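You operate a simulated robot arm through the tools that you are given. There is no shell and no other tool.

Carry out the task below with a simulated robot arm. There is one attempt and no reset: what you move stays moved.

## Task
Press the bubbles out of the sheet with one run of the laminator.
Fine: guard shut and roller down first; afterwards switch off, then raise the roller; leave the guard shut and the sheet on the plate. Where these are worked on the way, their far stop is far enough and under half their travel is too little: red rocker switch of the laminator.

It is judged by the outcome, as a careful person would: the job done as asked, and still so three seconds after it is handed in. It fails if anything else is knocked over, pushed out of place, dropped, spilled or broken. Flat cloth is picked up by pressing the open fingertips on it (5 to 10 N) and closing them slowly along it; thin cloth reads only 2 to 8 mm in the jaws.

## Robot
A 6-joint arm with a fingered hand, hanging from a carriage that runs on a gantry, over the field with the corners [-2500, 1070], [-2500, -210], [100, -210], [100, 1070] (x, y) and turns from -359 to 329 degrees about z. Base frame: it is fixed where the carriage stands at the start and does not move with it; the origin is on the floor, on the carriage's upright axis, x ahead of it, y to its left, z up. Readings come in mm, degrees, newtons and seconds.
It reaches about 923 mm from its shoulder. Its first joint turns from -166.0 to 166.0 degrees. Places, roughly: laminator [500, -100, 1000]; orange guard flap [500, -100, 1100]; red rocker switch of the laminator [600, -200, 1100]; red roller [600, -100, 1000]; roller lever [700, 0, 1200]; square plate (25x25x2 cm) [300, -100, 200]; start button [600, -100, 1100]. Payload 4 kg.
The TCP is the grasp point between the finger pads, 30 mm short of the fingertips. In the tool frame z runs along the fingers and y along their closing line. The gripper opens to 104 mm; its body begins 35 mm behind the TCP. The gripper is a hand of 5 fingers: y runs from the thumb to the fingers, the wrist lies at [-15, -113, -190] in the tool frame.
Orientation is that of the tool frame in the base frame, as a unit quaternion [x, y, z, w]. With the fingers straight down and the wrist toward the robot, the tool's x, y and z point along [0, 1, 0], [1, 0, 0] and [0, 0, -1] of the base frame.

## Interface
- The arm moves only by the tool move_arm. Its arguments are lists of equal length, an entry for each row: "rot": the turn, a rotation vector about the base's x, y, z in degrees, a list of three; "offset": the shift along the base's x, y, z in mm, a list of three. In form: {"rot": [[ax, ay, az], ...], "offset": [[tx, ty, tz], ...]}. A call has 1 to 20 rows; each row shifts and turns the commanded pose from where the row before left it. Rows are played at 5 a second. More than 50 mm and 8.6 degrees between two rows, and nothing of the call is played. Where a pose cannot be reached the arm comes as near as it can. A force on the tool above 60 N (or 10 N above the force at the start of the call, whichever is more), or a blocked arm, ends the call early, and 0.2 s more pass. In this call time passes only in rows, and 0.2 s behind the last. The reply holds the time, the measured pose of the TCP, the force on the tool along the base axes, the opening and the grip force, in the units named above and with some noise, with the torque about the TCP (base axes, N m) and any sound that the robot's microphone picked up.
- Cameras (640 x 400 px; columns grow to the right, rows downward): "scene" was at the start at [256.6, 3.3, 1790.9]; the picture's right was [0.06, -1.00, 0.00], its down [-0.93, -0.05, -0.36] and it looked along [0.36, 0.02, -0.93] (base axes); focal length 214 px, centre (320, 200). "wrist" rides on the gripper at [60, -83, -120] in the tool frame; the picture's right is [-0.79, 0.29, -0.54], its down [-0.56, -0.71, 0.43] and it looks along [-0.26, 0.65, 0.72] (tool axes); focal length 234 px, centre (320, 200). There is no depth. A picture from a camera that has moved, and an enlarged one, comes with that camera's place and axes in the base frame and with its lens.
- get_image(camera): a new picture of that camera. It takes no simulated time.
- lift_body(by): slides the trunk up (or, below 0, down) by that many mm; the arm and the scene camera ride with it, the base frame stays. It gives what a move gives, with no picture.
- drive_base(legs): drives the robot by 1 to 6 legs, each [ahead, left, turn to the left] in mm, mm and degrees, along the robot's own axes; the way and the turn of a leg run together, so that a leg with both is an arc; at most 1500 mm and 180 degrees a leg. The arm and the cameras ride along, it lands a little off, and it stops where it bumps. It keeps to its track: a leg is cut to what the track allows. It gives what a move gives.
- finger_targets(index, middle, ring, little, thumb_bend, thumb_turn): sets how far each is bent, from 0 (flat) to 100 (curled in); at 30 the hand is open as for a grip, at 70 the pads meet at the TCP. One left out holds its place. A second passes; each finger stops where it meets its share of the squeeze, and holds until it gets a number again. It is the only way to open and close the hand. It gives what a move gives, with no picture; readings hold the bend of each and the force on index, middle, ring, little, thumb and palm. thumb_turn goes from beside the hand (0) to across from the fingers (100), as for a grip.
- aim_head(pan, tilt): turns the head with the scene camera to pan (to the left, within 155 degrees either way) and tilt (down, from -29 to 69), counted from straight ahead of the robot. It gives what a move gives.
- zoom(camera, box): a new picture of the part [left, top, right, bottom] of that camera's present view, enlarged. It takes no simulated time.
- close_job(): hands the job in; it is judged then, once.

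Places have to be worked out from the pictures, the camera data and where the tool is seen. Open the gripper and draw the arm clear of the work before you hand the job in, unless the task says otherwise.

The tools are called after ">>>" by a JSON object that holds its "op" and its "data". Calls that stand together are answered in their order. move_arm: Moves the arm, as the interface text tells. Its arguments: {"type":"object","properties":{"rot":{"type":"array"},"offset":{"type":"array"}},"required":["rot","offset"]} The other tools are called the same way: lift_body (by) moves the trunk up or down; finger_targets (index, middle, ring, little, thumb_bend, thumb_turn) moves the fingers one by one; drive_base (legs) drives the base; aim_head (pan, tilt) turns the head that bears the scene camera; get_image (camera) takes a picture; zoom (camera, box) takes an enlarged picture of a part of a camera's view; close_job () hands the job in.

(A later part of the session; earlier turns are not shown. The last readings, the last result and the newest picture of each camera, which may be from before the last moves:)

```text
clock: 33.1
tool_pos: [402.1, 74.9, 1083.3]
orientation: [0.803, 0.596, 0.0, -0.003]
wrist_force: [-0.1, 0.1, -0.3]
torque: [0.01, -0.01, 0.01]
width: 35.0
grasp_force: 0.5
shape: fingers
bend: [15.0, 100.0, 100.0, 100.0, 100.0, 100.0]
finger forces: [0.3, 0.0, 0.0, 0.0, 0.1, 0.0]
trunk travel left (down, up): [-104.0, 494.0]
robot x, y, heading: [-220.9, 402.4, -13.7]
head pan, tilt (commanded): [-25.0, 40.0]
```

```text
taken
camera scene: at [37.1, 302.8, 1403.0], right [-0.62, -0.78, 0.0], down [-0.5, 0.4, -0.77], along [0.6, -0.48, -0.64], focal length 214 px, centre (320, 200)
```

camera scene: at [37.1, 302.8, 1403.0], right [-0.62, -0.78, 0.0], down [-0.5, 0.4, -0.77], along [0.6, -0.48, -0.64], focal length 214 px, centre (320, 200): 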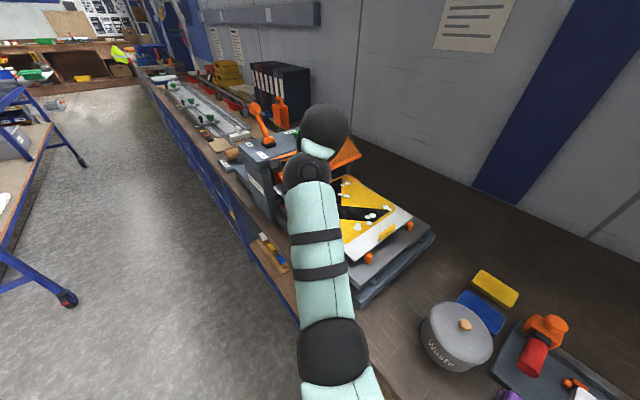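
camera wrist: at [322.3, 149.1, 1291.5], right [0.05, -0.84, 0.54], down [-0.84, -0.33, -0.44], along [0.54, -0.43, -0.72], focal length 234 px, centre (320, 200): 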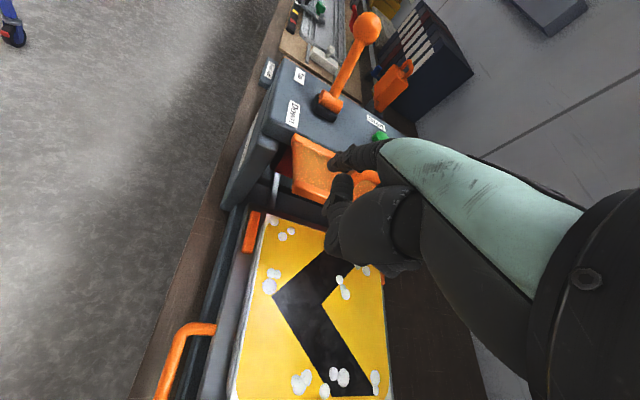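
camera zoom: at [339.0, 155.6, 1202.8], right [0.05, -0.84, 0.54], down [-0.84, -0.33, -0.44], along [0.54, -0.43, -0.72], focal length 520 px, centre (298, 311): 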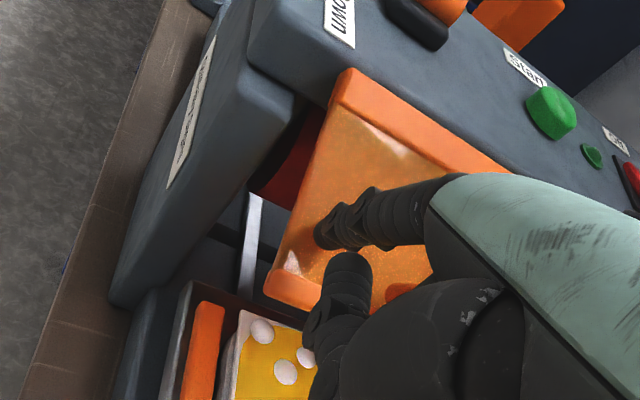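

The guard is about a third of the way down past level. I continue along the arc in smaller steps.

>>> {"op": "lift_body", "data": {"by": -13}}

>>> {"op": "move_arm", "data": {"rot": [[0, 0, 0], [0, 0, 0]], "offset": [[6, 0, 0], [6.5, 0, 0]]}}

>>> {"op": "lift_body", "data": {"by": -9}}

>>> {"op": "move_arm", "data": {"rot": [[0, 0, 0], [0, 0, 0]], "offset": [[7, 0, 0], [7, 0, 0]]}}

>>> {"op": "zoom", "data": {"camera": "wrist", "box": [230, 60, 430, 240]}}

>>> {"op": "get_image", "data": {"camera": "scene"}}

```text
clock: 33.7
tool_pos: [401.9, 74.7, 1070.5]
orientation: [0.803, 0.595, 0.001, -0.002]
wrist_force: [0.6, -0.3, 0.1]
torque: [0.03, 0.0, 0.0]
width: 35.3
grasp_force: 0.1
shape: fingers
bend: [15.0, 100.0, 100.0, 100.0, 100.0, 100.0]
finger forces: [0.0, 0.0, 0.1, 0.0, 0.1, 0.1]
trunk travel left (down, up): [-91.0, 507.0]
robot x, y, heading: [-223.3, 401.6, -13.6]
head pan, tilt (commanded): [-25.0, 40.0]
```

```text
clock: 34.3
tool_pos: [413.5, 74.2, 1071.2]
orientation: [0.804, 0.595, 0.002, -0.001]
wrist_force: [-0.9, 0.2, -0.5]
torque: [0.01, -0.01, 0.05]
width: 34.8
grasp_force: 0.2
shape: fingers
bend: [15.0, 100.0, 100.0, 100.0, 100.0, 100.0]
finger forces: [0.4, 0.0, 0.1, 0.1, 0.0, 0.0]
trunk travel left (down, up): [-91.0, 507.0]
robot x, y, heading: [-225.4, 403.8, -13.6]
head pan, tilt (commanded): [-25.0, 40.0]
```

```text
clock: 34.9
tool_pos: [414.6, 74.2, 1062.4]
orientation: [0.803, 0.596, 0.002, 0.0]
wrist_force: [0.1, 0.6, -0.1]
torque: [-0.03, -0.01, 0.01]
width: 35.0
grasp_force: 0.0
shape: fingers
bend: [15.0, 100.0, 100.0, 100.0, 100.0, 100.0]
finger forces: [0.0, 0.1, 0.1, 0.0, 0.0, 0.0]
trunk travel left (down, up): [-82.0, 516.0]
robot x, y, heading: [-223.5, 404.5, -13.4]
head pan, tilt (commanded): [-25.0, 40.0]
```

```text
clock: 35.5
tool_pos: [427.8, 75.0, 1061.8]
orientation: [0.804, 0.595, 0.001, -0.002]
wrist_force: [-0.2, 0.6, 0.5]
torque: [0.01, 0.0, 0.0]
width: 34.9
grasp_force: 0.1
shape: fingers
bend: [15.0, 100.0, 100.0, 100.0, 100.0, 100.0]
finger forces: [0.1, 0.0, 0.0, 0.1, 0.0, 0.1]
trunk travel left (down, up): [-82.0, 516.0]
robot x, y, heading: [-221.2, 399.0, -13.7]
head pan, tilt (commanded): [-25.0, 40.0]
```

```text
2.22 times, centred on (330, 150) of wrist
camera zoom: at [365.1, 155.7, 1181.0], right [0.05, -0.84, 0.54], down [-0.84, -0.33, -0.44], along [0.54, -0.43, -0.72], focal length 520 px, centre (298, 311)
```

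zoom: 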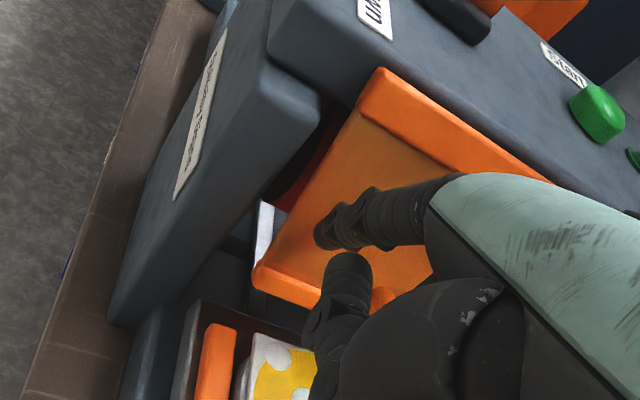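

```text
taken
camera scene: at [37.1, 302.8, 1381.0], right [-0.62, -0.78, 0.0], down [-0.5, 0.4, -0.77], along [0.6, -0.48, -0.64], focal length 214 px, centre (320, 200)
```

scene: 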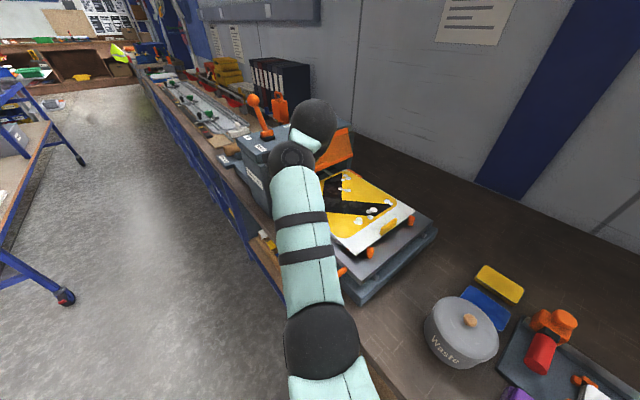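

The guard is past halfway down. I keep on with more forward than downward motion.

>>> {"op": "lift_body", "data": {"by": -6}}

>>> {"op": "move_arm", "data": {"rot": [[0, 0, 0], [0, 0, 0], [0, 0, 0]], "offset": [[6, 0, 0], [5, 0, 0], [5, 0, 0]]}}

>>> {"op": "zoom", "data": {"camera": "wrist", "box": [230, 60, 430, 240]}}

>>> {"op": "zoom", "data": {"camera": "scene", "box": [200, 80, 420, 280]}}

```text
clock: 36.0
tool_pos: [427.8, 74.0, 1056.0]
orientation: [0.803, 0.596, 0.001, -0.001]
wrist_force: [0.5, -0.6, 0.1]
torque: [0.03, -0.02, 0.0]
width: 34.8
grasp_force: 0.1
shape: fingers
bend: [15.0, 100.0, 100.0, 100.0, 100.0, 100.0]
finger forces: [0.0, 0.0, 0.1, 0.0, 0.0, 0.1]
trunk travel left (down, up): [-76.0, 522.0]
robot x, y, heading: [-229.7, 398.8, -13.7]
head pan, tilt (commanded): [-25.0, 40.0]
```

```text
clock: 36.8
tool_pos: [434.4, 75.3, 1055.1]
orientation: [0.803, 0.595, 0.0, -0.002]
wrist_force: [0.2, -0.6, 0.3]
torque: [-0.01, 0.0, 0.02]
width: 35.0
grasp_force: 0.1
shape: fingers
bend: [15.0, 100.0, 100.0, 100.0, 100.0, 100.0]
finger forces: [0.1, 0.0, 0.0, 0.0, 0.0, 0.0]
out of reach, approached as far as the arm can: row 2, 3
trunk travel left (down, up): [-76.0, 522.0]
robot x, y, heading: [-224.1, 403.5, -13.9]
head pan, tilt (commanded): [-25.0, 40.0]
```

```text
2.22 times, centred on (330, 150) of wrist
camera zoom: at [371.2, 155.2, 1174.8], right [0.05, -0.84, 0.54], down [-0.84, -0.33, -0.44], along [0.54, -0.43, -0.72], focal length 520 px, centre (298, 311)
```

zoom: 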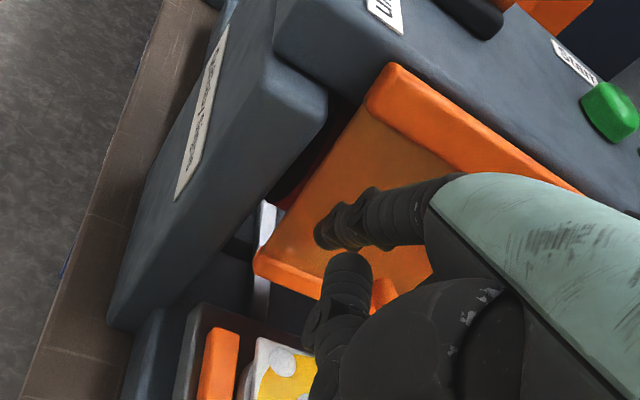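

```text
2.00 times, centred on (310, 180) of scene
camera zoom: at [37.0, 302.8, 1375.0], right [-0.62, -0.78, 0.0], down [-0.5, 0.4, -0.77], along [0.6, -0.48, -0.64], focal length 429 px, centre (340, 240)
```

zoom: 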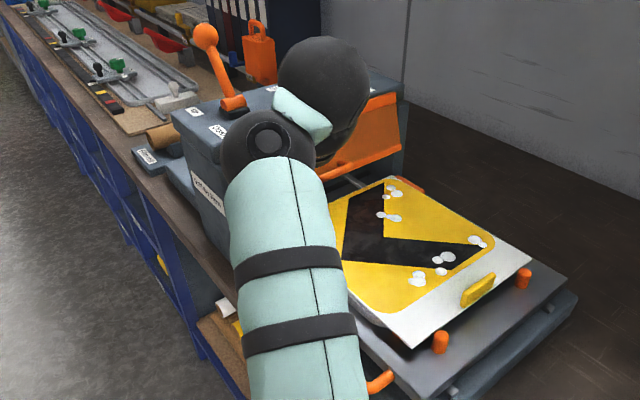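

The arm is at its reach limit; the guard stands about 70° down. I draw the arm back 40 mm, drive the robot 45 mm ahead, then press on with the arm.

>>> {"op": "move_arm", "data": {"rot": [[0, 0, 0], [0, 0, 0]], "offset": [[-25, 0, 0], [-25, 0, 0]]}}

>>> {"op": "drive_base", "data": {"legs": [[44, 10, 0]]}}

>>> {"op": "zoom", "data": {"camera": "wrist", "box": [230, 60, 430, 240]}}

```text
clock: 37.4
tool_pos: [382.8, 74.9, 1054.3]
orientation: [0.803, 0.596, 0.0, -0.002]
wrist_force: [-0.3, -0.2, -0.5]
torque: [0.0, 0.0, 0.0]
width: 34.8
grasp_force: 0.0
shape: fingers
bend: [15.0, 100.0, 100.0, 100.0, 100.0, 100.0]
finger forces: [0.1, 0.0, 0.0, 0.0, 0.0, 0.1]
trunk travel left (down, up): [-76.0, 522.0]
robot x, y, heading: [-224.9, 401.5, -13.4]
head pan, tilt (commanded): [-25.0, 40.0]
```

```text
clock: 38.3
tool_pos: [427.3, 74.0, 1054.9]
orientation: [0.804, 0.595, 0.002, -0.002]
wrist_force: [0.5, -0.4, -0.2]
torque: [-0.01, -0.02, -0.02]
width: 35.0
grasp_force: 0.1
shape: fingers
bend: [15.0, 100.0, 100.0, 100.0, 100.0, 100.0]
finger forces: [0.1, 0.0, 0.1, 0.0, 0.0, 0.0]
trunk travel left (down, up): [-76.0, 522.0]
robot x, y, heading: [-175.5, 401.6, -13.3]
head pan, tilt (commanded): [-25.0, 40.0]
```

```text
2.22 times, centred on (330, 150) of wrist
camera zoom: at [365.0, 154.4, 1173.4], right [0.05, -0.84, 0.54], down [-0.84, -0.33, -0.44], along [0.54, -0.43, -0.72], focal length 520 px, centre (298, 311)
```

zoom: 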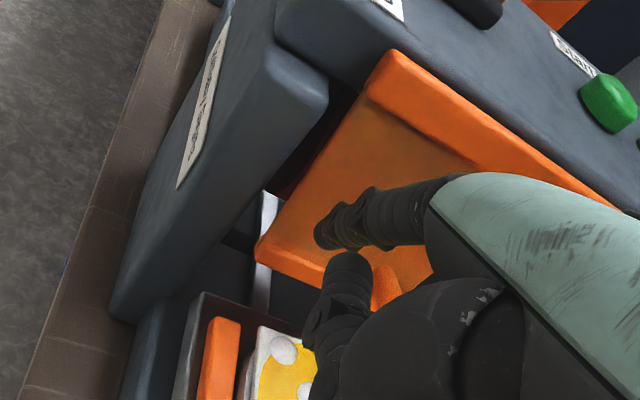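

Flap stayed where it was pushed. I push forward in small rows and watch for the stop.

>>> {"op": "move_arm", "data": {"rot": [[0, 0, 0], [0, 0, 0], [0, 0, 0], [0, 0, 0]], "offset": [[6, 0, -1], [5, 0, -1], [5, 0, -1], [5, 0, 0]]}}

>>> {"op": "zoom", "data": {"camera": "wrist", "box": [230, 60, 430, 240]}}

```text
clock: 39.3
tool_pos: [448.3, 75.3, 1050.7]
orientation: [0.803, 0.596, 0.001, -0.001]
wrist_force: [0.0, 0.3, -0.3]
torque: [-0.01, -0.04, -0.01]
width: 35.1
grasp_force: 0.1
shape: fingers
bend: [15.0, 100.0, 100.0, 100.0, 100.0, 100.0]
finger forces: [0.0, 0.1, 0.1, 0.1, 0.0, 0.0]
trunk travel left (down, up): [-76.0, 522.0]
robot x, y, heading: [-180.5, 399.1, -13.4]
head pan, tilt (commanded): [-25.0, 40.0]
```

```text
2.22 times, centred on (330, 150) of wrist
camera zoom: at [385.2, 154.6, 1169.7], right [0.05, -0.84, 0.54], down [-0.84, -0.33, -0.44], along [0.54, -0.43, -0.72], focal length 520 px, centre (298, 311)
```

zoom: 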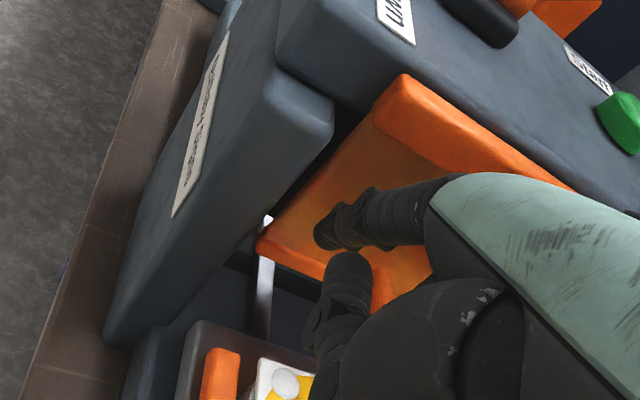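

Tip is at x≈533 and still no stop; I continue pushing in 4 mm rows.

>>> {"op": "move_arm", "data": {"rot": [[0, 0, 0], [0, 0, 0], [0, 0, 0]], "offset": [[4, 0, 0], [4, 0, 0], [4, 0, 0]]}}

>>> {"op": "zoom", "data": {"camera": "wrist", "box": [230, 60, 430, 240]}}

>>> {"op": "zoom", "data": {"camera": "scene", "box": [200, 80, 420, 280]}}

```text
clock: 40.1
tool_pos: [458.5, 72.2, 1050.6]
orientation: [0.803, 0.596, 0.001, -0.002]
wrist_force: [-8.0, -0.3, 3.3]
torque: [0.0, -0.08, -0.07]
width: 31.3
grasp_force: 3.7
shape: fingers
bend: [18.0, 100.0, 100.0, 100.0, 100.0, 100.0]
finger forces: [8.0, 0.0, 0.1, 0.1, 0.1, 0.1]
trunk travel left (down, up): [-76.0, 522.0]
robot x, y, heading: [-180.1, 402.1, -13.7]
head pan, tilt (commanded): [-25.0, 40.0]
```

```text
2.22 times, centred on (330, 150) of wrist
camera zoom: at [396.0, 153.4, 1170.4], right [0.05, -0.84, 0.54], down [-0.84, -0.33, -0.44], along [0.54, -0.43, -0.72], focal length 520 px, centre (298, 311)
```

zoom: 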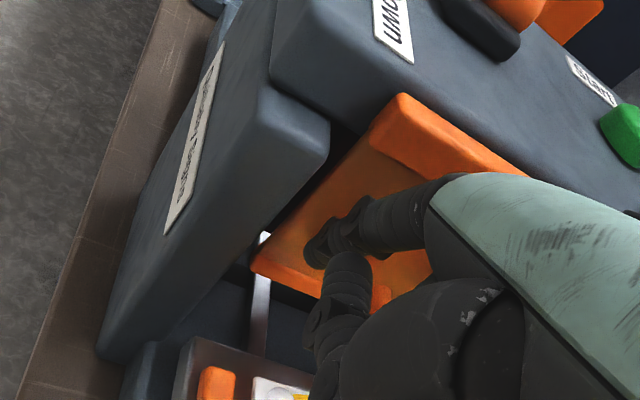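

```text
2.00 times, centred on (310, 180) of scene
camera zoom: at [80.2, 302.1, 1374.8], right [-0.62, -0.78, 0.0], down [-0.5, 0.4, -0.77], along [0.6, -0.48, -0.64], focal length 429 px, centre (340, 240)
```

zoom: 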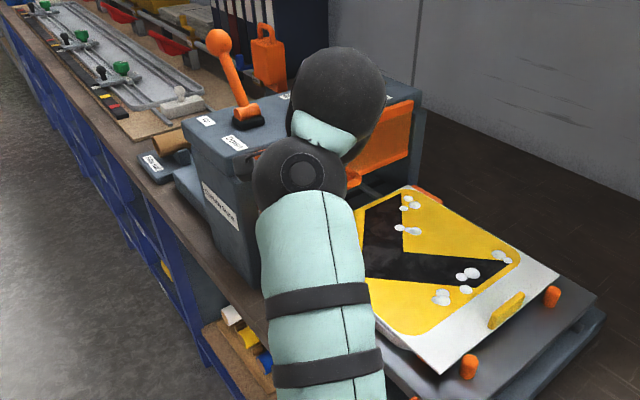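

A resistance of 8 N appears with the guard about vertical — likely its stop. I press a bit more to make sure it's fully home.

>>> {"op": "move_arm", "data": {"rot": [[0, 0, 0], [0, 0, 0]], "offset": [[4, 0, 0], [3, 0, 0]]}}

>>> {"op": "zoom", "data": {"camera": "wrist", "box": [230, 60, 430, 240]}}

```text
clock: 40.7
tool_pos: [466.4, 73.1, 1050.3]
orientation: [0.803, 0.595, 0.001, -0.002]
wrist_force: [-12.4, -1.9, 2.9]
torque: [-0.06, 0.01, -0.21]
width: 29.1
grasp_force: 6.0
shape: fingers
bend: [21.0, 100.0, 100.0, 100.0, 100.0, 100.0]
finger forces: [12.9, 0.0, 0.0, 0.0, 0.1, 0.0]
trunk travel left (down, up): [-76.0, 522.0]
robot x, y, heading: [-177.9, 397.8, -13.6]
head pan, tilt (commanded): [-25.0, 40.0]
```

```text
2.22 times, centred on (330, 150) of wrist
camera zoom: at [402.6, 153.6, 1169.1], right [0.05, -0.84, 0.54], down [-0.84, -0.33, -0.44], along [0.54, -0.43, -0.72], focal length 520 px, centre (298, 311)
```

zoom: 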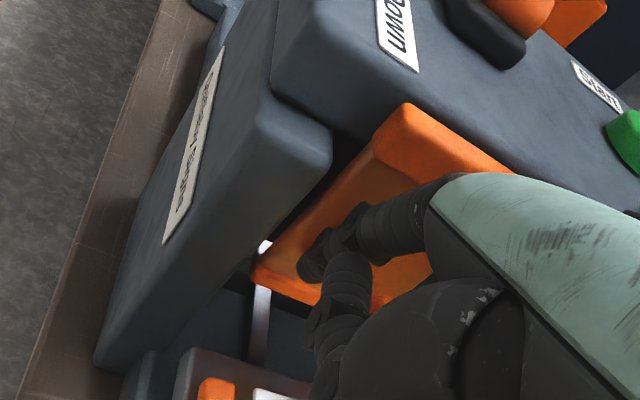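

The force rises with the finger yielding, so the guard is on its stop. I back off and raise the trunk, then check the guard.

>>> {"op": "move_arm", "data": {"rot": [[0, 0, 0], [0, 0, 0], [0, 0, 0]], "offset": [[-25, 0, 2], [-30, 0, 5], [-30, 0, 5]]}}

>>> {"op": "lift_body", "data": {"by": 250}}

>>> {"op": "get_image", "data": {"camera": "wrist"}}

>>> {"op": "get_image", "data": {"camera": "scene"}}

```text
clock: 41.5
tool_pos: [382.9, 73.8, 1060.1]
orientation: [0.803, 0.596, 0.001, -0.001]
wrist_force: [0.0, -0.6, 0.4]
torque: [-0.02, 0.02, 0.02]
width: 35.2
grasp_force: 0.0
shape: fingers
bend: [15.0, 100.0, 100.0, 100.0, 100.0, 100.0]
finger forces: [0.1, 0.1, 0.0, 0.1, 0.0, 0.0]
out of reach, approached as far as the arm can: row 3
trunk travel left (down, up): [-76.0, 522.0]
robot x, y, heading: [-182.8, 402.1, -13.4]
head pan, tilt (commanded): [-25.0, 40.0]
```

```text
clock: 44.1
tool_pos: [384.3, 73.1, 1310.8]
orientation: [0.803, 0.596, 0.002, -0.001]
wrist_force: [0.5, -0.1, 0.2]
torque: [-0.01, -0.01, -0.04]
width: 35.0
grasp_force: 0.1
shape: fingers
bend: [15.0, 100.0, 100.0, 100.0, 100.0, 100.0]
finger forces: [0.1, 0.0, 0.0, 0.0, 0.1, 0.0]
trunk travel left (down, up): [-326.0, 272.0]
robot x, y, heading: [-177.2, 401.1, -13.5]
head pan, tilt (commanded): [-25.0, 40.0]
```

```text
taken
camera wrist: at [321.7, 154.2, 1429.9], right [0.05, -0.84, 0.54], down [-0.84, -0.33, -0.44], along [0.54, -0.43, -0.72], focal length 234 px, centre (320, 200)
```

wrist: 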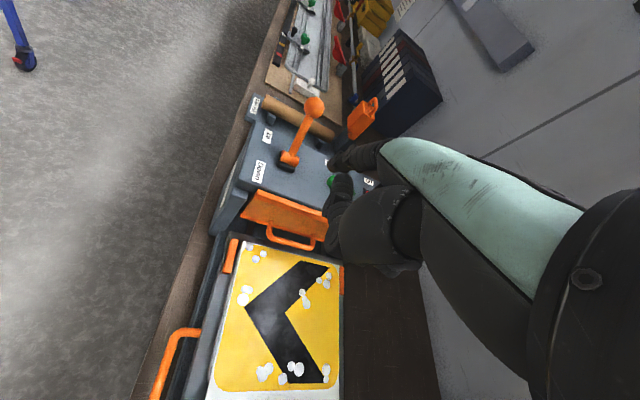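

```text
taken
camera scene: at [81.0, 302.3, 1624.9], right [-0.62, -0.78, 0.0], down [-0.5, 0.4, -0.77], along [0.6, -0.48, -0.64], focal length 214 px, centre (320, 200)
```

scene: 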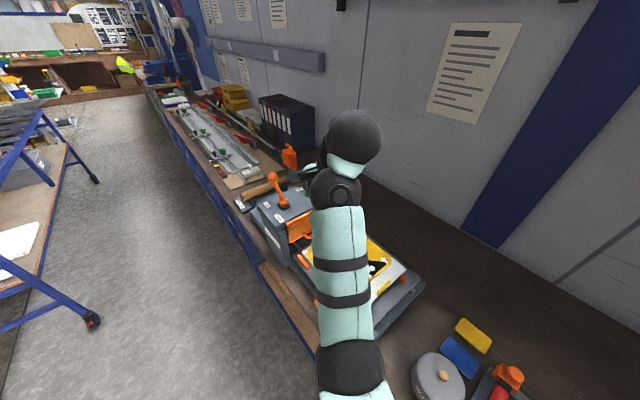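

The guard hangs shut and the sheet is untouched. Next the lever: knob re-measured at about (672, 42, 1205). I open the hand to straddle it and drive forward above it.

>>> {"op": "finger_targets", "data": {"index": 30, "middle": 30, "ring": 30, "little": 30, "thumb_bend": 30, "thumb_turn": 100}}

>>> {"op": "drive_base", "data": {"legs": [[218, 24, 0]]}}

>>> {"op": "get_image", "data": {"camera": "wrist"}}

>>> {"op": "get_image", "data": {"camera": "scene"}}

```text
clock: 45.1
tool_pos: [384.3, 72.6, 1312.3]
orientation: [0.803, 0.596, 0.002, -0.001]
wrist_force: [-0.8, -0.3, -0.7]
torque: [-0.01, 0.03, 0.03]
width: 103.2
grasp_force: 0.1
shape: fingers
bend: [30.0, 30.0, 30.0, 30.0, 30.0, 97.0]
finger forces: [0.1, 0.0, 0.0, 0.0, 0.0, 0.0]
trunk travel left (down, up): [-326.0, 272.0]
robot x, y, heading: [-180.6, 402.2, -13.4]
head pan, tilt (commanded): [-25.0, 40.0]
```

```text
clock: 46.8
tool_pos: [598.8, 48.5, 1312.1]
orientation: [0.802, 0.597, 0.001, -0.001]
wrist_force: [-0.1, 0.3, 0.5]
torque: [0.03, -0.01, 0.0]
width: 103.3
grasp_force: 0.1
shape: fingers
bend: [30.0, 30.0, 30.0, 30.0, 30.0, 97.0]
finger forces: [0.0, 0.0, 0.0, 0.1, 0.0, 0.0]
trunk travel left (down, up): [-326.0, 272.0]
robot x, y, heading: [36.1, 376.2, -13.2]
head pan, tilt (commanded): [-25.0, 40.0]
```

```text
taken
camera wrist: at [537.1, 129.5, 1429.9], right [0.05, -0.84, 0.54], down [-0.84, -0.33, -0.44], along [0.55, -0.43, -0.72], focal length 234 px, centre (320, 200)
```

wrist: 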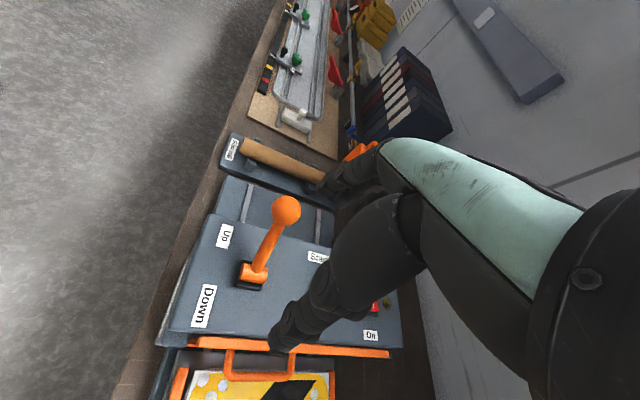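

```text
taken
camera scene: at [295.9, 276.6, 1625.0], right [-0.62, -0.78, 0.0], down [-0.5, 0.4, -0.77], along [0.6, -0.47, -0.64], focal length 214 px, centre (320, 200)
```

scene: 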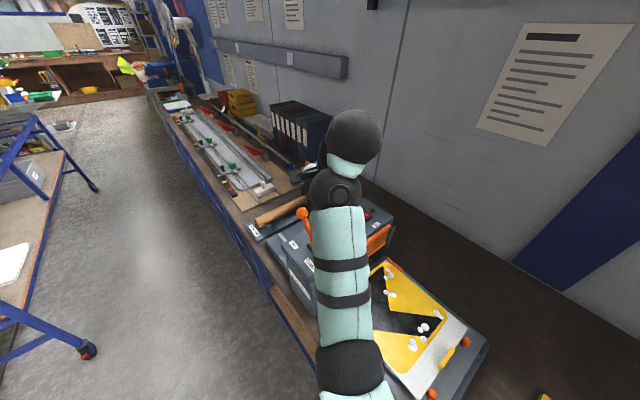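

The knob measures (674, 41, 1205) from here. I bring the open hand over it and lower the trunk so the fingers and thumb straddle the knob.

>>> {"op": "move_arm", "data": {"rot": [[0, 0, 0], [0, 0, 0]], "offset": [[37, -4, 0], [37, -4, 0]]}}

>>> {"op": "lift_body", "data": {"by": -50}}

>>> {"op": "get_image", "data": {"camera": "wrist"}}

```text
clock: 47.4
tool_pos: [673.2, 41.8, 1310.4]
orientation: [0.803, 0.597, 0.001, -0.001]
wrist_force: [-0.1, 0.0, 0.8]
torque: [-0.01, -0.03, 0.02]
width: 103.1
grasp_force: 0.1
shape: fingers
bend: [30.0, 30.0, 30.0, 30.0, 30.0, 97.0]
finger forces: [0.0, 0.2, 0.0, 0.1, 0.0, 0.0]
trunk travel left (down, up): [-326.0, 272.0]
robot x, y, heading: [34.6, 376.4, -13.2]
head pan, tilt (commanded): [-25.0, 40.0]
```

```text
clock: 48.3
tool_pos: [672.9, 40.3, 1260.5]
orientation: [0.802, 0.597, 0.002, -0.001]
wrist_force: [-0.5, 0.1, 0.0]
torque: [0.02, 0.01, 0.03]
width: 103.0
grasp_force: 0.0
shape: fingers
bend: [30.0, 30.0, 30.0, 30.0, 30.0, 97.0]
finger forces: [0.0, 0.1, 0.0, 0.0, 0.0, 0.0]
trunk travel left (down, up): [-276.0, 322.0]
robot x, y, heading: [29.7, 374.6, -13.3]
head pan, tilt (commanded): [-25.0, 40.0]
```

```text
taken
camera wrist: at [610.9, 121.8, 1379.2], right [0.05, -0.84, 0.54], down [-0.84, -0.33, -0.44], along [0.55, -0.43, -0.72], focal length 234 px, centre (320, 200)
```

wrist: 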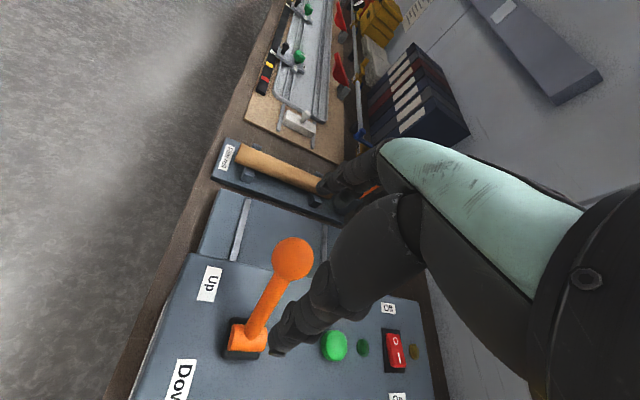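

The knob appears exactly where expected, centered under the grasp point. I lower the rest.

>>> {"op": "lift_body", "data": {"by": -42}}

>>> {"op": "get_image", "data": {"camera": "wrist"}}

>>> {"op": "zoom", "data": {"camera": "scene", "box": [220, 120, 420, 300]}}

```text
clock: 49.1
tool_pos: [674.8, 41.4, 1219.0]
orientation: [0.802, 0.598, 0.001, -0.002]
wrist_force: [-0.2, 0.2, 0.5]
torque: [0.02, 0.02, -0.02]
width: 103.1
grasp_force: 0.1
shape: fingers
bend: [30.0, 30.0, 30.0, 30.0, 30.0, 97.0]
finger forces: [0.1, 0.1, 0.1, 0.1, 0.0, 0.0]
trunk travel left (down, up): [-234.0, 364.0]
robot x, y, heading: [32.6, 374.4, -13.1]
head pan, tilt (commanded): [-25.0, 40.0]
```

```text
taken
camera wrist: at [610.9, 121.8, 1337.2], right [0.05, -0.84, 0.54], down [-0.84, -0.33, -0.44], along [0.55, -0.43, -0.72], focal length 234 px, centre (320, 200)
```

wrist: 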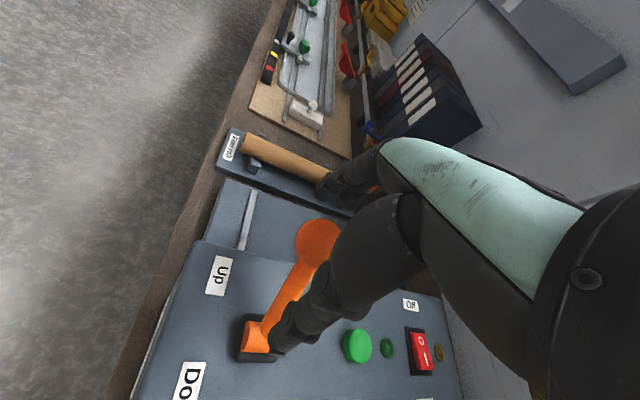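

```text
2.22 times, centred on (320, 210) of scene
camera zoom: at [296.0, 276.6, 1533.0], right [-0.62, -0.78, 0.0], down [-0.5, 0.4, -0.77], along [0.6, -0.47, -0.64], focal length 477 px, centre (320, 178)
```

zoom: 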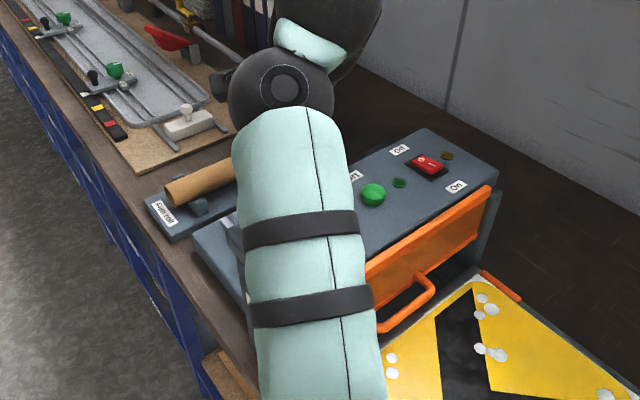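

The hand straddles the knob with the guard seen shut beyond. I pull toward "Down" (−x) in small rows.

>>> {"op": "move_arm", "data": {"rot": [[0, 0, 0], [0, 0, 0], [0, 0, 0], [0, 0, 0], [0, 0, 0]], "offset": [[-12, 0, 0], [-12, 0, 0], [-12, 0, 0], [-12, 0, 0], [-12, 0, 0]]}}

>>> {"op": "get_image", "data": {"camera": "wrist"}}

```text
clock: 50.4
tool_pos: [616.1, 43.1, 1222.5]
orientation: [0.801, 0.598, 0.003, 0.002]
wrist_force: [11.3, 4.6, 16.3]
torque: [-0.1, -1.0, 0.35]
width: 117.3
grasp_force: 9.4
shape: fingers
bend: [22.0, 30.0, 30.0, 30.0, 30.0, 97.0]
finger forces: [18.1, 0.0, 0.0, 0.0, 0.0, 0.0]
trunk travel left (down, up): [-234.0, 364.0]
robot x, y, heading: [32.8, 375.4, -13.3]
head pan, tilt (commanded): [-25.0, 40.0]
```

```text
taken
camera wrist: at [553.1, 123.4, 1340.6], right [0.05, -0.84, 0.54], down [-0.83, -0.33, -0.44], along [0.55, -0.43, -0.71], focal length 234 px, centre (320, 200)
```

wrist: 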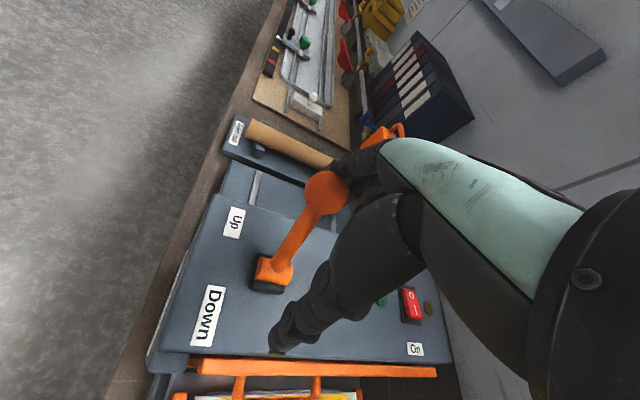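

Only the index caught the knob and it yielded at 18 N while the lever stayed up; so I go back, center the knob between index and middle, sit lower and grip it before pulling.

>>> {"op": "move_arm", "data": {"rot": [[0, 0, 0], [0, 0, 0], [0, 0, 0], [0, 0, 0]], "offset": [[15, 0, 0], [15, 0, 0], [15, 0, 0], [14, 4, -4]]}}

>>> {"op": "get_image", "data": {"camera": "wrist"}}

```text
clock: 51.4
tool_pos: [674.0, 44.8, 1214.0]
orientation: [0.803, 0.597, 0.002, -0.001]
wrist_force: [-0.6, 0.9, -0.2]
torque: [-0.01, 0.0, 0.01]
width: 103.3
grasp_force: 0.0
shape: fingers
bend: [30.0, 30.0, 30.0, 30.0, 30.0, 97.0]
finger forces: [0.1, 0.0, 0.0, 0.0, 0.0, 0.0]
trunk travel left (down, up): [-234.0, 364.0]
robot x, y, heading: [34.5, 371.6, -13.7]
head pan, tilt (commanded): [-25.0, 40.0]
```

```text
taken
camera wrist: at [609.8, 125.5, 1333.5], right [0.05, -0.84, 0.54], down [-0.84, -0.33, -0.44], along [0.55, -0.43, -0.72], focal length 234 px, centre (320, 200)
```

wrist: 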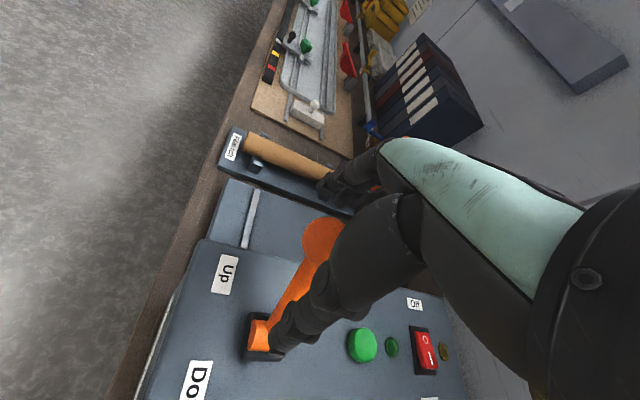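

Knob is now between the pads. I close index, middle and thumb on it.

>>> {"op": "finger_targets", "data": {"index": 70, "middle": 70, "thumb_bend": 70}}

>>> {"op": "get_image", "data": {"camera": "wrist"}}

```text
clock: 52.4
tool_pos: [674.5, 44.7, 1215.7]
orientation: [0.802, 0.597, 0.002, -0.001]
wrist_force: [3.3, -0.8, 2.7]
torque: [0.05, 0.05, -0.03]
width: 20.6
grasp_force: 8.6
shape: fingers
bend: [64.0, 64.0, 30.0, 30.0, 62.0, 100.0]
finger forces: [4.8, 4.8, 0.0, 0.0, 7.6, 0.0]
trunk travel left (down, up): [-234.0, 364.0]
robot x, y, heading: [33.6, 374.0, -13.0]
head pan, tilt (commanded): [-25.0, 40.0]
```

```text
taken
camera wrist: at [610.2, 125.6, 1334.3], right [0.05, -0.84, 0.54], down [-0.84, -0.33, -0.44], along [0.55, -0.43, -0.72], focal length 234 px, centre (320, 200)
```

wrist: 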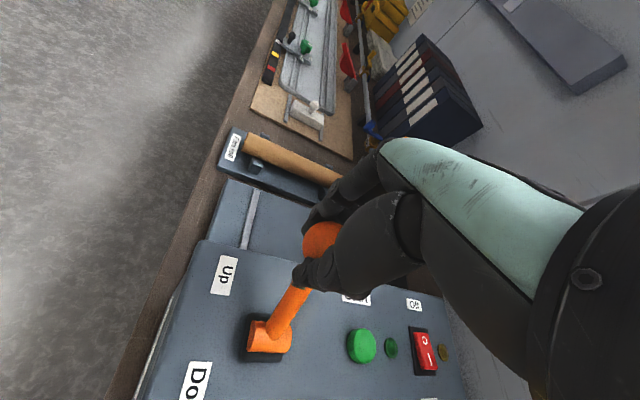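

The fingers closed around the knob's neck (20 mm). I pull along the lever's arc toward Down.

>>> {"op": "move_arm", "data": {"rot": [[0, 0, 0], [0, 0, 0], [0, 0, 0], [0, 0, 0]], "offset": [[-8, 0, 3], [-8, 0, 2], [-8, 0, 2], [-8, 0, 1]]}}

>>> {"op": "get_image", "data": {"camera": "wrist"}}

```text
clock: 53.4
tool_pos: [640.4, 46.9, 1222.4]
orientation: [0.803, 0.596, 0.002, -0.001]
wrist_force: [0.0, 2.3, 2.5]
torque: [0.09, -0.03, 0.04]
width: 12.5
grasp_force: 6.5
shape: fingers
bend: [66.0, 67.0, 30.0, 30.0, 66.0, 100.0]
finger forces: [3.7, 2.5, 0.1, 0.1, 6.8, 0.1]
trunk travel left (down, up): [-234.0, 364.0]
robot x, y, heading: [35.0, 374.9, -13.3]
head pan, tilt (commanded): [-25.0, 40.0]
```

```text
taken
camera wrist: at [577.4, 126.3, 1341.2], right [0.05, -0.84, 0.54], down [-0.84, -0.33, -0.44], along [0.55, -0.43, -0.72], focal length 234 px, centre (320, 200)
```

wrist: 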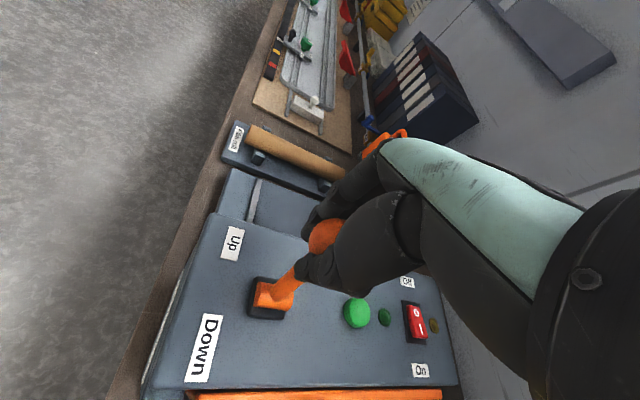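

The lever follows. I continue toward Down.

>>> {"op": "move_arm", "data": {"rot": [[0, 0, 0], [0, 0, 0], [0, 0, 0], [0, 0, 0], [0, 0, 0]], "offset": [[-8, 0, 1], [-8, 0, 0], [-8, 0, 0], [-8, 0, -1], [-8, 0, -2]]}}

>>> {"op": "get_image", "data": {"camera": "wrist"}}

```text
clock: 54.5
tool_pos: [600.5, 44.6, 1219.9]
orientation: [0.802, 0.597, 0.002, 0.0]
wrist_force: [0.0, 4.2, -1.9]
torque: [-0.09, -0.57, -0.04]
width: 14.3
grasp_force: 13.1
shape: fingers
bend: [68.0, 65.0, 30.0, 30.0, 63.0, 100.0]
finger forces: [4.9, 7.4, 0.0, 0.0, 12.9, 0.0]
trunk travel left (down, up): [-234.0, 364.0]
robot x, y, heading: [35.3, 376.4, -13.5]
head pan, tilt (commanded): [-25.0, 40.0]
```

```text
taken
camera wrist: at [537.2, 125.3, 1338.3], right [0.05, -0.84, 0.54], down [-0.84, -0.33, -0.44], along [0.55, -0.43, -0.72], focal length 234 px, centre (320, 200)
```

wrist: 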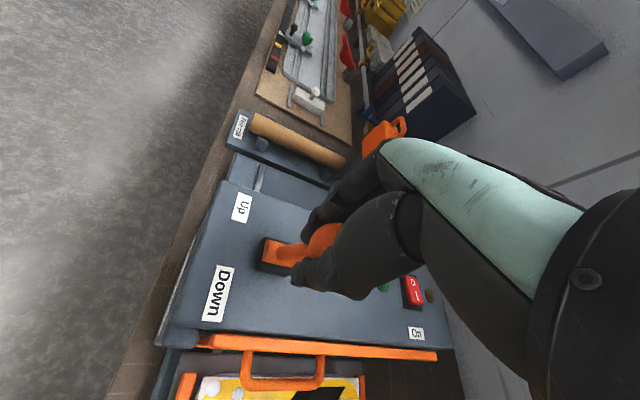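

Lever is past upright. I carry on to its far stop.

>>> {"op": "move_arm", "data": {"rot": [[0, 0, 0], [0, 0, 0], [0, 0, 0], [0, 0, 0]], "offset": [[-8, 0, -2], [-8, 0, -3], [-8, 0, -4], [-6, 0, -4]]}}

>>> {"op": "get_image", "data": {"camera": "wrist"}}

```text
clock: 55.5
tool_pos: [585.8, 39.7, 1202.4]
orientation: [0.802, 0.597, 0.003, 0.002]
wrist_force: [-15.2, 23.0, 33.0]
torque: [0.34, -0.43, -0.12]
width: 31.9
grasp_force: 28.6
shape: fingers
bend: [66.0, 68.0, 30.0, 30.0, 57.0, 98.0]
finger forces: [23.6, 2.9, 0.0, 0.0, 31.6, 0.1]
out of reach, approached as far as the arm can: row 1, 2, 3, 4
trunk travel left (down, up): [-234.0, 364.0]
robot x, y, heading: [36.2, 375.6, -13.2]
head pan, tilt (commanded): [-25.0, 40.0]
```

```text
taken
camera wrist: at [522.8, 120.6, 1320.9], right [0.05, -0.84, 0.54], down [-0.83, -0.33, -0.44], along [0.55, -0.43, -0.72], focal length 234 px, centre (320, 200)
```

wrist: 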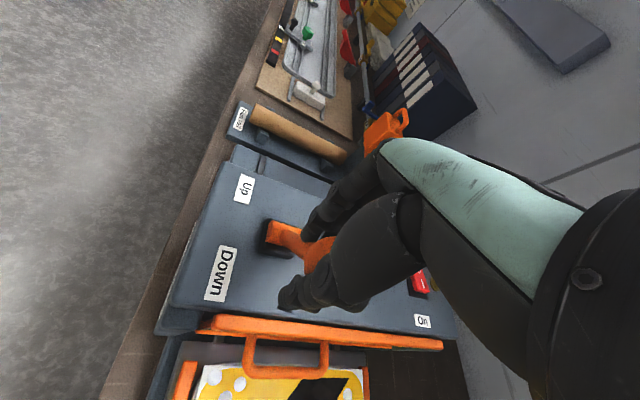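

The arm ran out of reach and pressed down. I ease back to relieve the force, then let the carriage do the remaining travel.

>>> {"op": "move_arm", "data": {"rot": [[0, 0, 0]], "offset": [[17, 0, 10]]}}

>>> {"op": "get_image", "data": {"camera": "wrist"}}

```text
clock: 56.0
tool_pos: [603.7, 40.0, 1208.0]
orientation: [0.802, 0.597, 0.002, -0.002]
wrist_force: [-10.2, 19.0, 18.6]
torque: [-0.07, 0.05, -0.31]
width: 21.1
grasp_force: 15.7
shape: fingers
bend: [68.0, 69.0, 30.0, 30.0, 63.0, 97.0]
finger forces: [5.6, 2.3, 0.0, 0.1, 23.1, 0.0]
trunk travel left (down, up): [-234.0, 364.0]
robot x, y, heading: [35.2, 376.6, -13.0]
head pan, tilt (commanded): [-25.0, 40.0]
```

```text
taken
camera wrist: at [541.6, 120.5, 1327.1], right [0.05, -0.84, 0.54], down [-0.84, -0.33, -0.44], along [0.55, -0.43, -0.72], focal length 234 px, centre (320, 200)
```

wrist: 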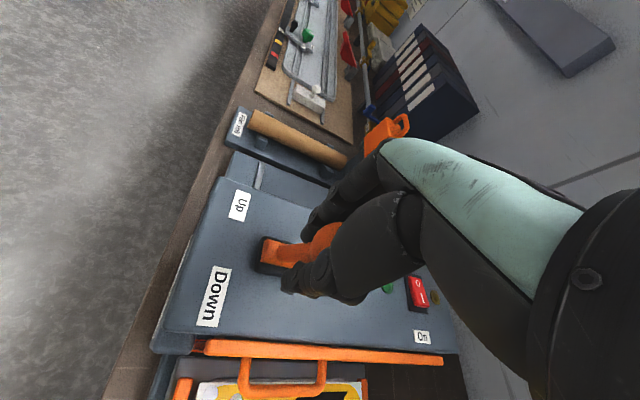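

The hand sits a bit low and right of the knob's arc; I correct by +6 in y and +10 in z, then drive back.

>>> {"op": "move_arm", "data": {"rot": [[0, 0, 0]], "offset": [[-2, 6, 11]]}}

>>> {"op": "drive_base", "data": {"legs": [[-19, -5, 0]]}}

>>> {"op": "get_image", "data": {"camera": "wrist"}}

```text
clock: 56.4
tool_pos: [600.0, 43.7, 1215.1]
orientation: [0.803, 0.596, 0.0, -0.005]
wrist_force: [0.2, 4.2, -14.2]
torque: [-0.18, -0.32, -0.08]
width: 18.0
grasp_force: 9.9
shape: fingers
bend: [65.0, 65.0, 30.0, 30.0, 64.0, 99.0]
finger forces: [3.2, 5.7, 0.0, 0.0, 11.8, 0.1]
trunk travel left (down, up): [-234.0, 364.0]
robot x, y, heading: [30.6, 375.3, -13.4]
head pan, tilt (commanded): [-25.0, 40.0]
```

```text
clock: 57.1
tool_pos: [581.7, 44.7, 1220.6]
orientation: [0.802, 0.597, 0.001, -0.001]
wrist_force: [1.0, 4.4, -10.5]
torque: [-0.04, -0.3, -0.08]
width: 20.1
grasp_force: 10.9
shape: fingers
bend: [64.0, 64.0, 30.0, 30.0, 62.0, 99.0]
finger forces: [3.8, 5.9, 0.1, 0.1, 12.6, 0.1]
trunk travel left (down, up): [-234.0, 364.0]
robot x, y, heading: [16.8, 374.3, -13.1]
head pan, tilt (commanded): [-25.0, 40.0]
```

```text
taken
camera wrist: at [518.4, 125.2, 1339.6], right [0.05, -0.84, 0.54], down [-0.84, -0.33, -0.44], along [0.55, -0.43, -0.72], focal length 234 px, centre (320, 200)
```

wrist: 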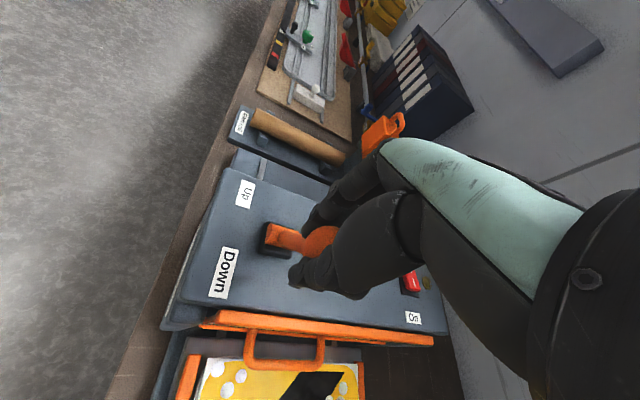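

The lever follows. I lower slightly along the arc and drive back further.

>>> {"op": "move_arm", "data": {"rot": [[0, 0, 0]], "offset": [[-2, 0, -7]]}}

>>> {"op": "drive_base", "data": {"legs": [[-15, -4, 0]]}}

>>> {"op": "get_image", "data": {"camera": "wrist"}}

```text
clock: 57.5
tool_pos: [579.9, 43.7, 1215.2]
orientation: [0.803, 0.597, 0.001, 0.0]
wrist_force: [-6.6, 4.7, 6.9]
torque: [-0.11, -0.27, -0.13]
width: 22.2
grasp_force: 16.2
shape: fingers
bend: [68.0, 65.0, 30.0, 30.0, 60.0, 99.0]
finger forces: [5.9, 9.3, 0.0, 0.0, 16.3, 0.0]
trunk travel left (down, up): [-234.0, 364.0]
robot x, y, heading: [12.0, 375.3, -13.6]
head pan, tilt (commanded): [-25.0, 40.0]
```

```text
clock: 58.3
tool_pos: [567.2, 45.3, 1214.7]
orientation: [0.802, 0.598, 0.002, -0.001]
wrist_force: [8.3, 10.0, 3.1]
torque: [0.07, -0.68, 0.03]
width: 23.8
grasp_force: 16.5
shape: fingers
bend: [62.0, 61.0, 30.0, 30.0, 62.0, 99.0]
finger forces: [12.5, 9.1, 0.1, 0.1, 12.2, 0.1]
trunk travel left (down, up): [-234.0, 364.0]
robot x, y, heading: [1.7, 374.1, -13.2]
head pan, tilt (commanded): [-25.0, 40.0]
```

```text
taken
camera wrist: at [503.1, 125.3, 1333.4], right [0.05, -0.84, 0.54], down [-0.84, -0.33, -0.44], along [0.55, -0.43, -0.72], focal length 234 px, centre (320, 200)
```

wrist: 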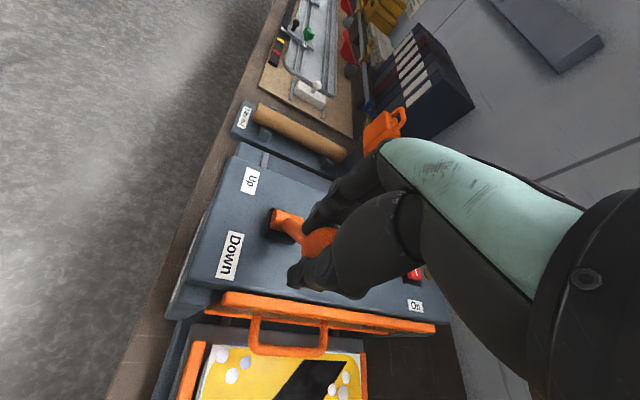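

Force in +x begins to build at x≈567, likely the Down stop. I pull a bit more to confirm.

>>> {"op": "move_arm", "data": {"rot": [[0, 0, 0], [0, 0, 0]], "offset": [[-6, -1, -2], [-5, 0, -2]]}}

>>> {"op": "zoom", "data": {"camera": "wrist", "box": [180, 140, 440, 320]}}

```text
clock: 58.9
tool_pos: [563.7, 44.3, 1213.5]
orientation: [0.801, 0.599, 0.005, 0.003]
wrist_force: [17.4, 16.7, 22.1]
torque: [0.16, -1.23, 0.12]
width: 24.2
grasp_force: 25.2
shape: fingers
bend: [59.0, 60.0, 30.0, 30.0, 63.0, 99.0]
finger forces: [27.7, 12.2, 0.0, 0.0, 10.0, 0.1]
out of reach, approached as far as the arm can: row 2
trunk travel left (down, up): [-234.0, 364.0]
robot x, y, heading: [-0.5, 372.7, -13.2]
head pan, tilt (commanded): [-25.0, 40.0]
```

```text
2.22 times, centred on (310, 230) of wrist
camera zoom: at [498.7, 125.5, 1331.8], right [0.05, -0.84, 0.54], down [-0.83, -0.33, -0.45], along [0.56, -0.43, -0.71], focal length 520 px, centre (342, 133)
```

zoom: 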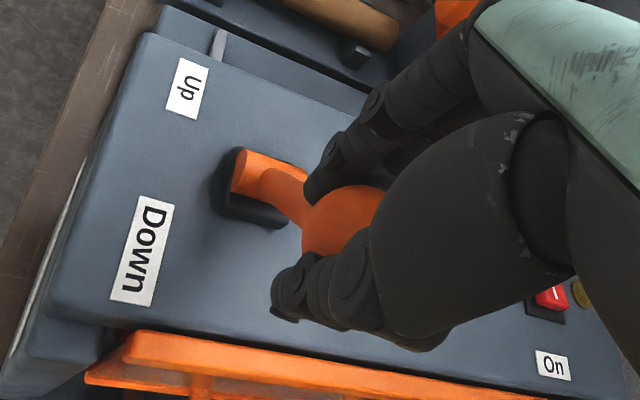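

The knob is at x≈569, mirror of the Up position about its pivot, with firm resistance: Down stop reached. I ease off, open the hand and raise.

>>> {"op": "move_arm", "data": {"rot": [[0, 0, 0]], "offset": [[5, 0, 0]]}}

>>> {"op": "finger_targets", "data": {"index": 30, "middle": 30, "thumb_bend": 30}}

>>> {"op": "lift_body", "data": {"by": 120}}

>>> {"op": "get_image", "data": {"camera": "wrist"}}

>>> {"op": "get_image", "data": {"camera": "scene"}}

```text
clock: 59.3
tool_pos: [566.6, 43.4, 1213.9]
orientation: [0.801, 0.598, 0.003, 0.002]
wrist_force: [10.4, 21.9, 32.6]
torque: [0.35, -0.96, 0.14]
width: 25.5
grasp_force: 27.3
shape: fingers
bend: [60.0, 62.0, 30.0, 30.0, 63.0, 98.0]
finger forces: [30.3, 9.5, 0.0, 0.0, 14.0, 0.0]
trunk travel left (down, up): [-234.0, 364.0]
robot x, y, heading: [-1.5, 374.1, -13.0]
head pan, tilt (commanded): [-25.0, 40.0]
```

```text
clock: 60.3
tool_pos: [563.4, 41.7, 1208.5]
orientation: [0.802, 0.598, 0.002, -0.001]
wrist_force: [0.5, -0.5, -0.1]
torque: [-0.02, 0.04, 0.01]
width: 103.1
grasp_force: 0.0
shape: fingers
bend: [30.0, 30.0, 30.0, 30.0, 30.0, 97.0]
finger forces: [0.0, 0.0, 0.1, 0.0, 0.0, 0.1]
trunk travel left (down, up): [-234.0, 364.0]
robot x, y, heading: [-3.0, 374.7, -13.2]
head pan, tilt (commanded): [-25.0, 40.0]
```

```text
clock: 61.8
tool_pos: [562.7, 41.5, 1328.1]
orientation: [0.802, 0.598, 0.001, 0.0]
wrist_force: [-0.2, 0.2, -0.5]
torque: [0.02, 0.01, -0.02]
width: 103.0
grasp_force: 0.1
shape: fingers
bend: [30.0, 30.0, 30.0, 30.0, 30.0, 97.0]
finger forces: [0.1, 0.0, 0.0, 0.0, 0.1, 0.0]
trunk travel left (down, up): [-354.0, 244.0]
robot x, y, heading: [-1.4, 371.9, -13.2]
head pan, tilt (commanded): [-25.0, 40.0]
```

```text
taken
camera wrist: at [499.6, 121.6, 1447.2], right [0.05, -0.84, 0.54], down [-0.84, -0.33, -0.44], along [0.55, -0.43, -0.72], focal length 234 px, centre (320, 200)
```

wrist: 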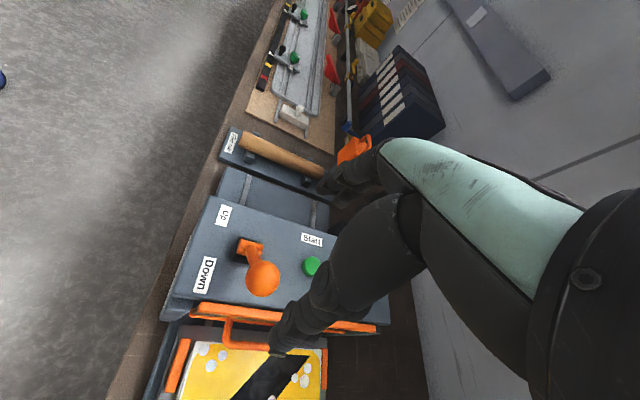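

```text
taken
camera scene: at [261.2, 275.9, 1652.9], right [-0.62, -0.79, 0.0], down [-0.5, 0.4, -0.77], along [0.6, -0.47, -0.64], focal length 214 px, centre (320, 200)
```

scene: 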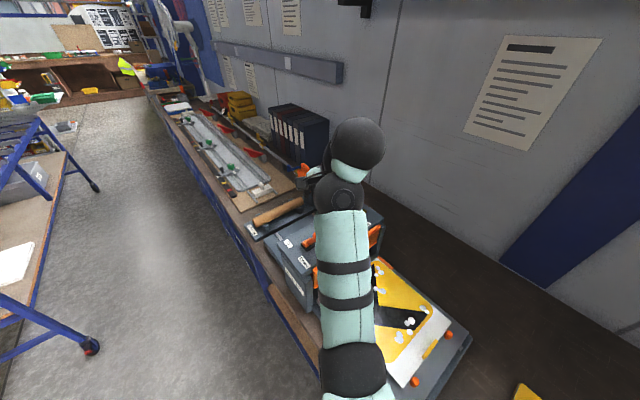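

Lever stays at Down and the guard is shut. Next the rocker: I shape the pointing index finger and turn/drive so it comes above the rocker's "On" (front) half near (607, -177).

>>> {"op": "finger_targets", "data": {"index": 20, "middle": 100, "ring": 100, "little": 100, "thumb_bend": 100, "thumb_turn": 100}}

>>> {"op": "drive_base", "data": {"legs": [[0, 0, -11.8], [54, -53, 0]]}}

>>> {"op": "get_image", "data": {"camera": "wrist"}}

>>> {"op": "get_image", "data": {"camera": "scene"}}

```text
clock: 62.8
tool_pos: [561.5, 41.2, 1327.8]
orientation: [0.801, 0.598, 0.001, -0.001]
wrist_force: [0.4, -0.6, 0.1]
torque: [-0.01, -0.02, 0.01]
width: 32.0
grasp_force: 0.1
shape: fingers
bend: [20.0, 100.0, 100.0, 100.0, 100.0, 100.0]
finger forces: [0.1, 0.0, 0.0, 0.1, 0.0, 0.1]
trunk travel left (down, up): [-354.0, 244.0]
robot x, y, heading: [-2.4, 372.2, -13.5]
head pan, tilt (commanded): [-25.0, 40.0]
```

```text
clock: 64.6
tool_pos: [507.4, -137.8, 1328.0]
orientation: [0.859, 0.512, 0.001, -0.001]
wrist_force: [0.2, 0.9, -0.2]
torque: [-0.01, 0.02, -0.02]
width: 31.9
grasp_force: 0.0
shape: fingers
bend: [20.0, 100.0, 100.0, 100.0, 100.0, 100.0]
finger forces: [0.1, 0.1, 0.0, 0.0, 0.0, 0.0]
trunk travel left (down, up): [-354.0, 244.0]
robot x, y, heading: [24.0, 304.3, -24.9]
head pan, tilt (commanded): [-25.0, 40.0]
```

```text
taken
camera wrist: at [462.5, -46.4, 1447.2], right [-0.12, -0.83, 0.54], down [-0.89, -0.15, -0.44], along [0.45, -0.53, -0.72], focal length 234 px, centre (320, 200)
```

wrist: 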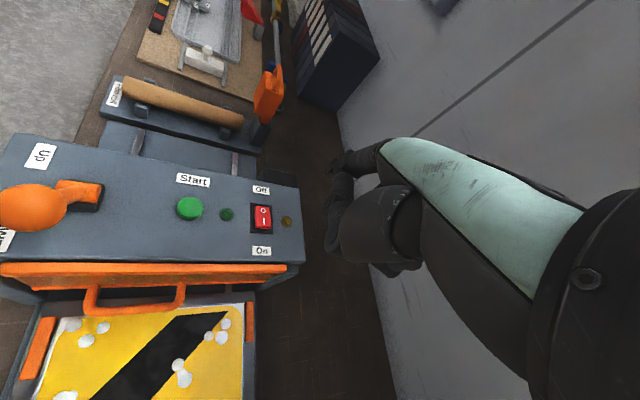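

```text
taken
camera scene: at [260.5, 153.7, 1653.0], right [-0.77, -0.64, 0.0], down [-0.41, 0.49, -0.77], along [0.49, -0.59, -0.64], focal length 214 px, centre (320, 200)
```

scene: 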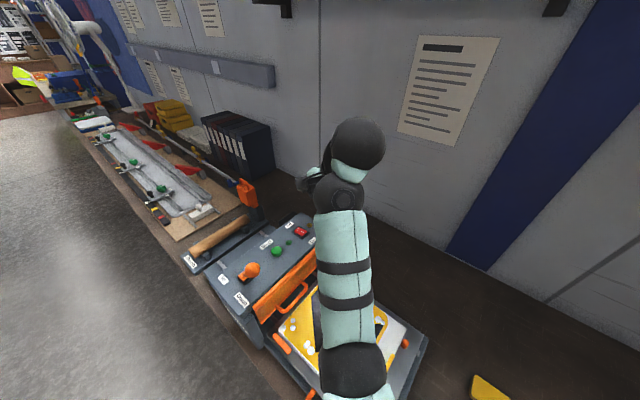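

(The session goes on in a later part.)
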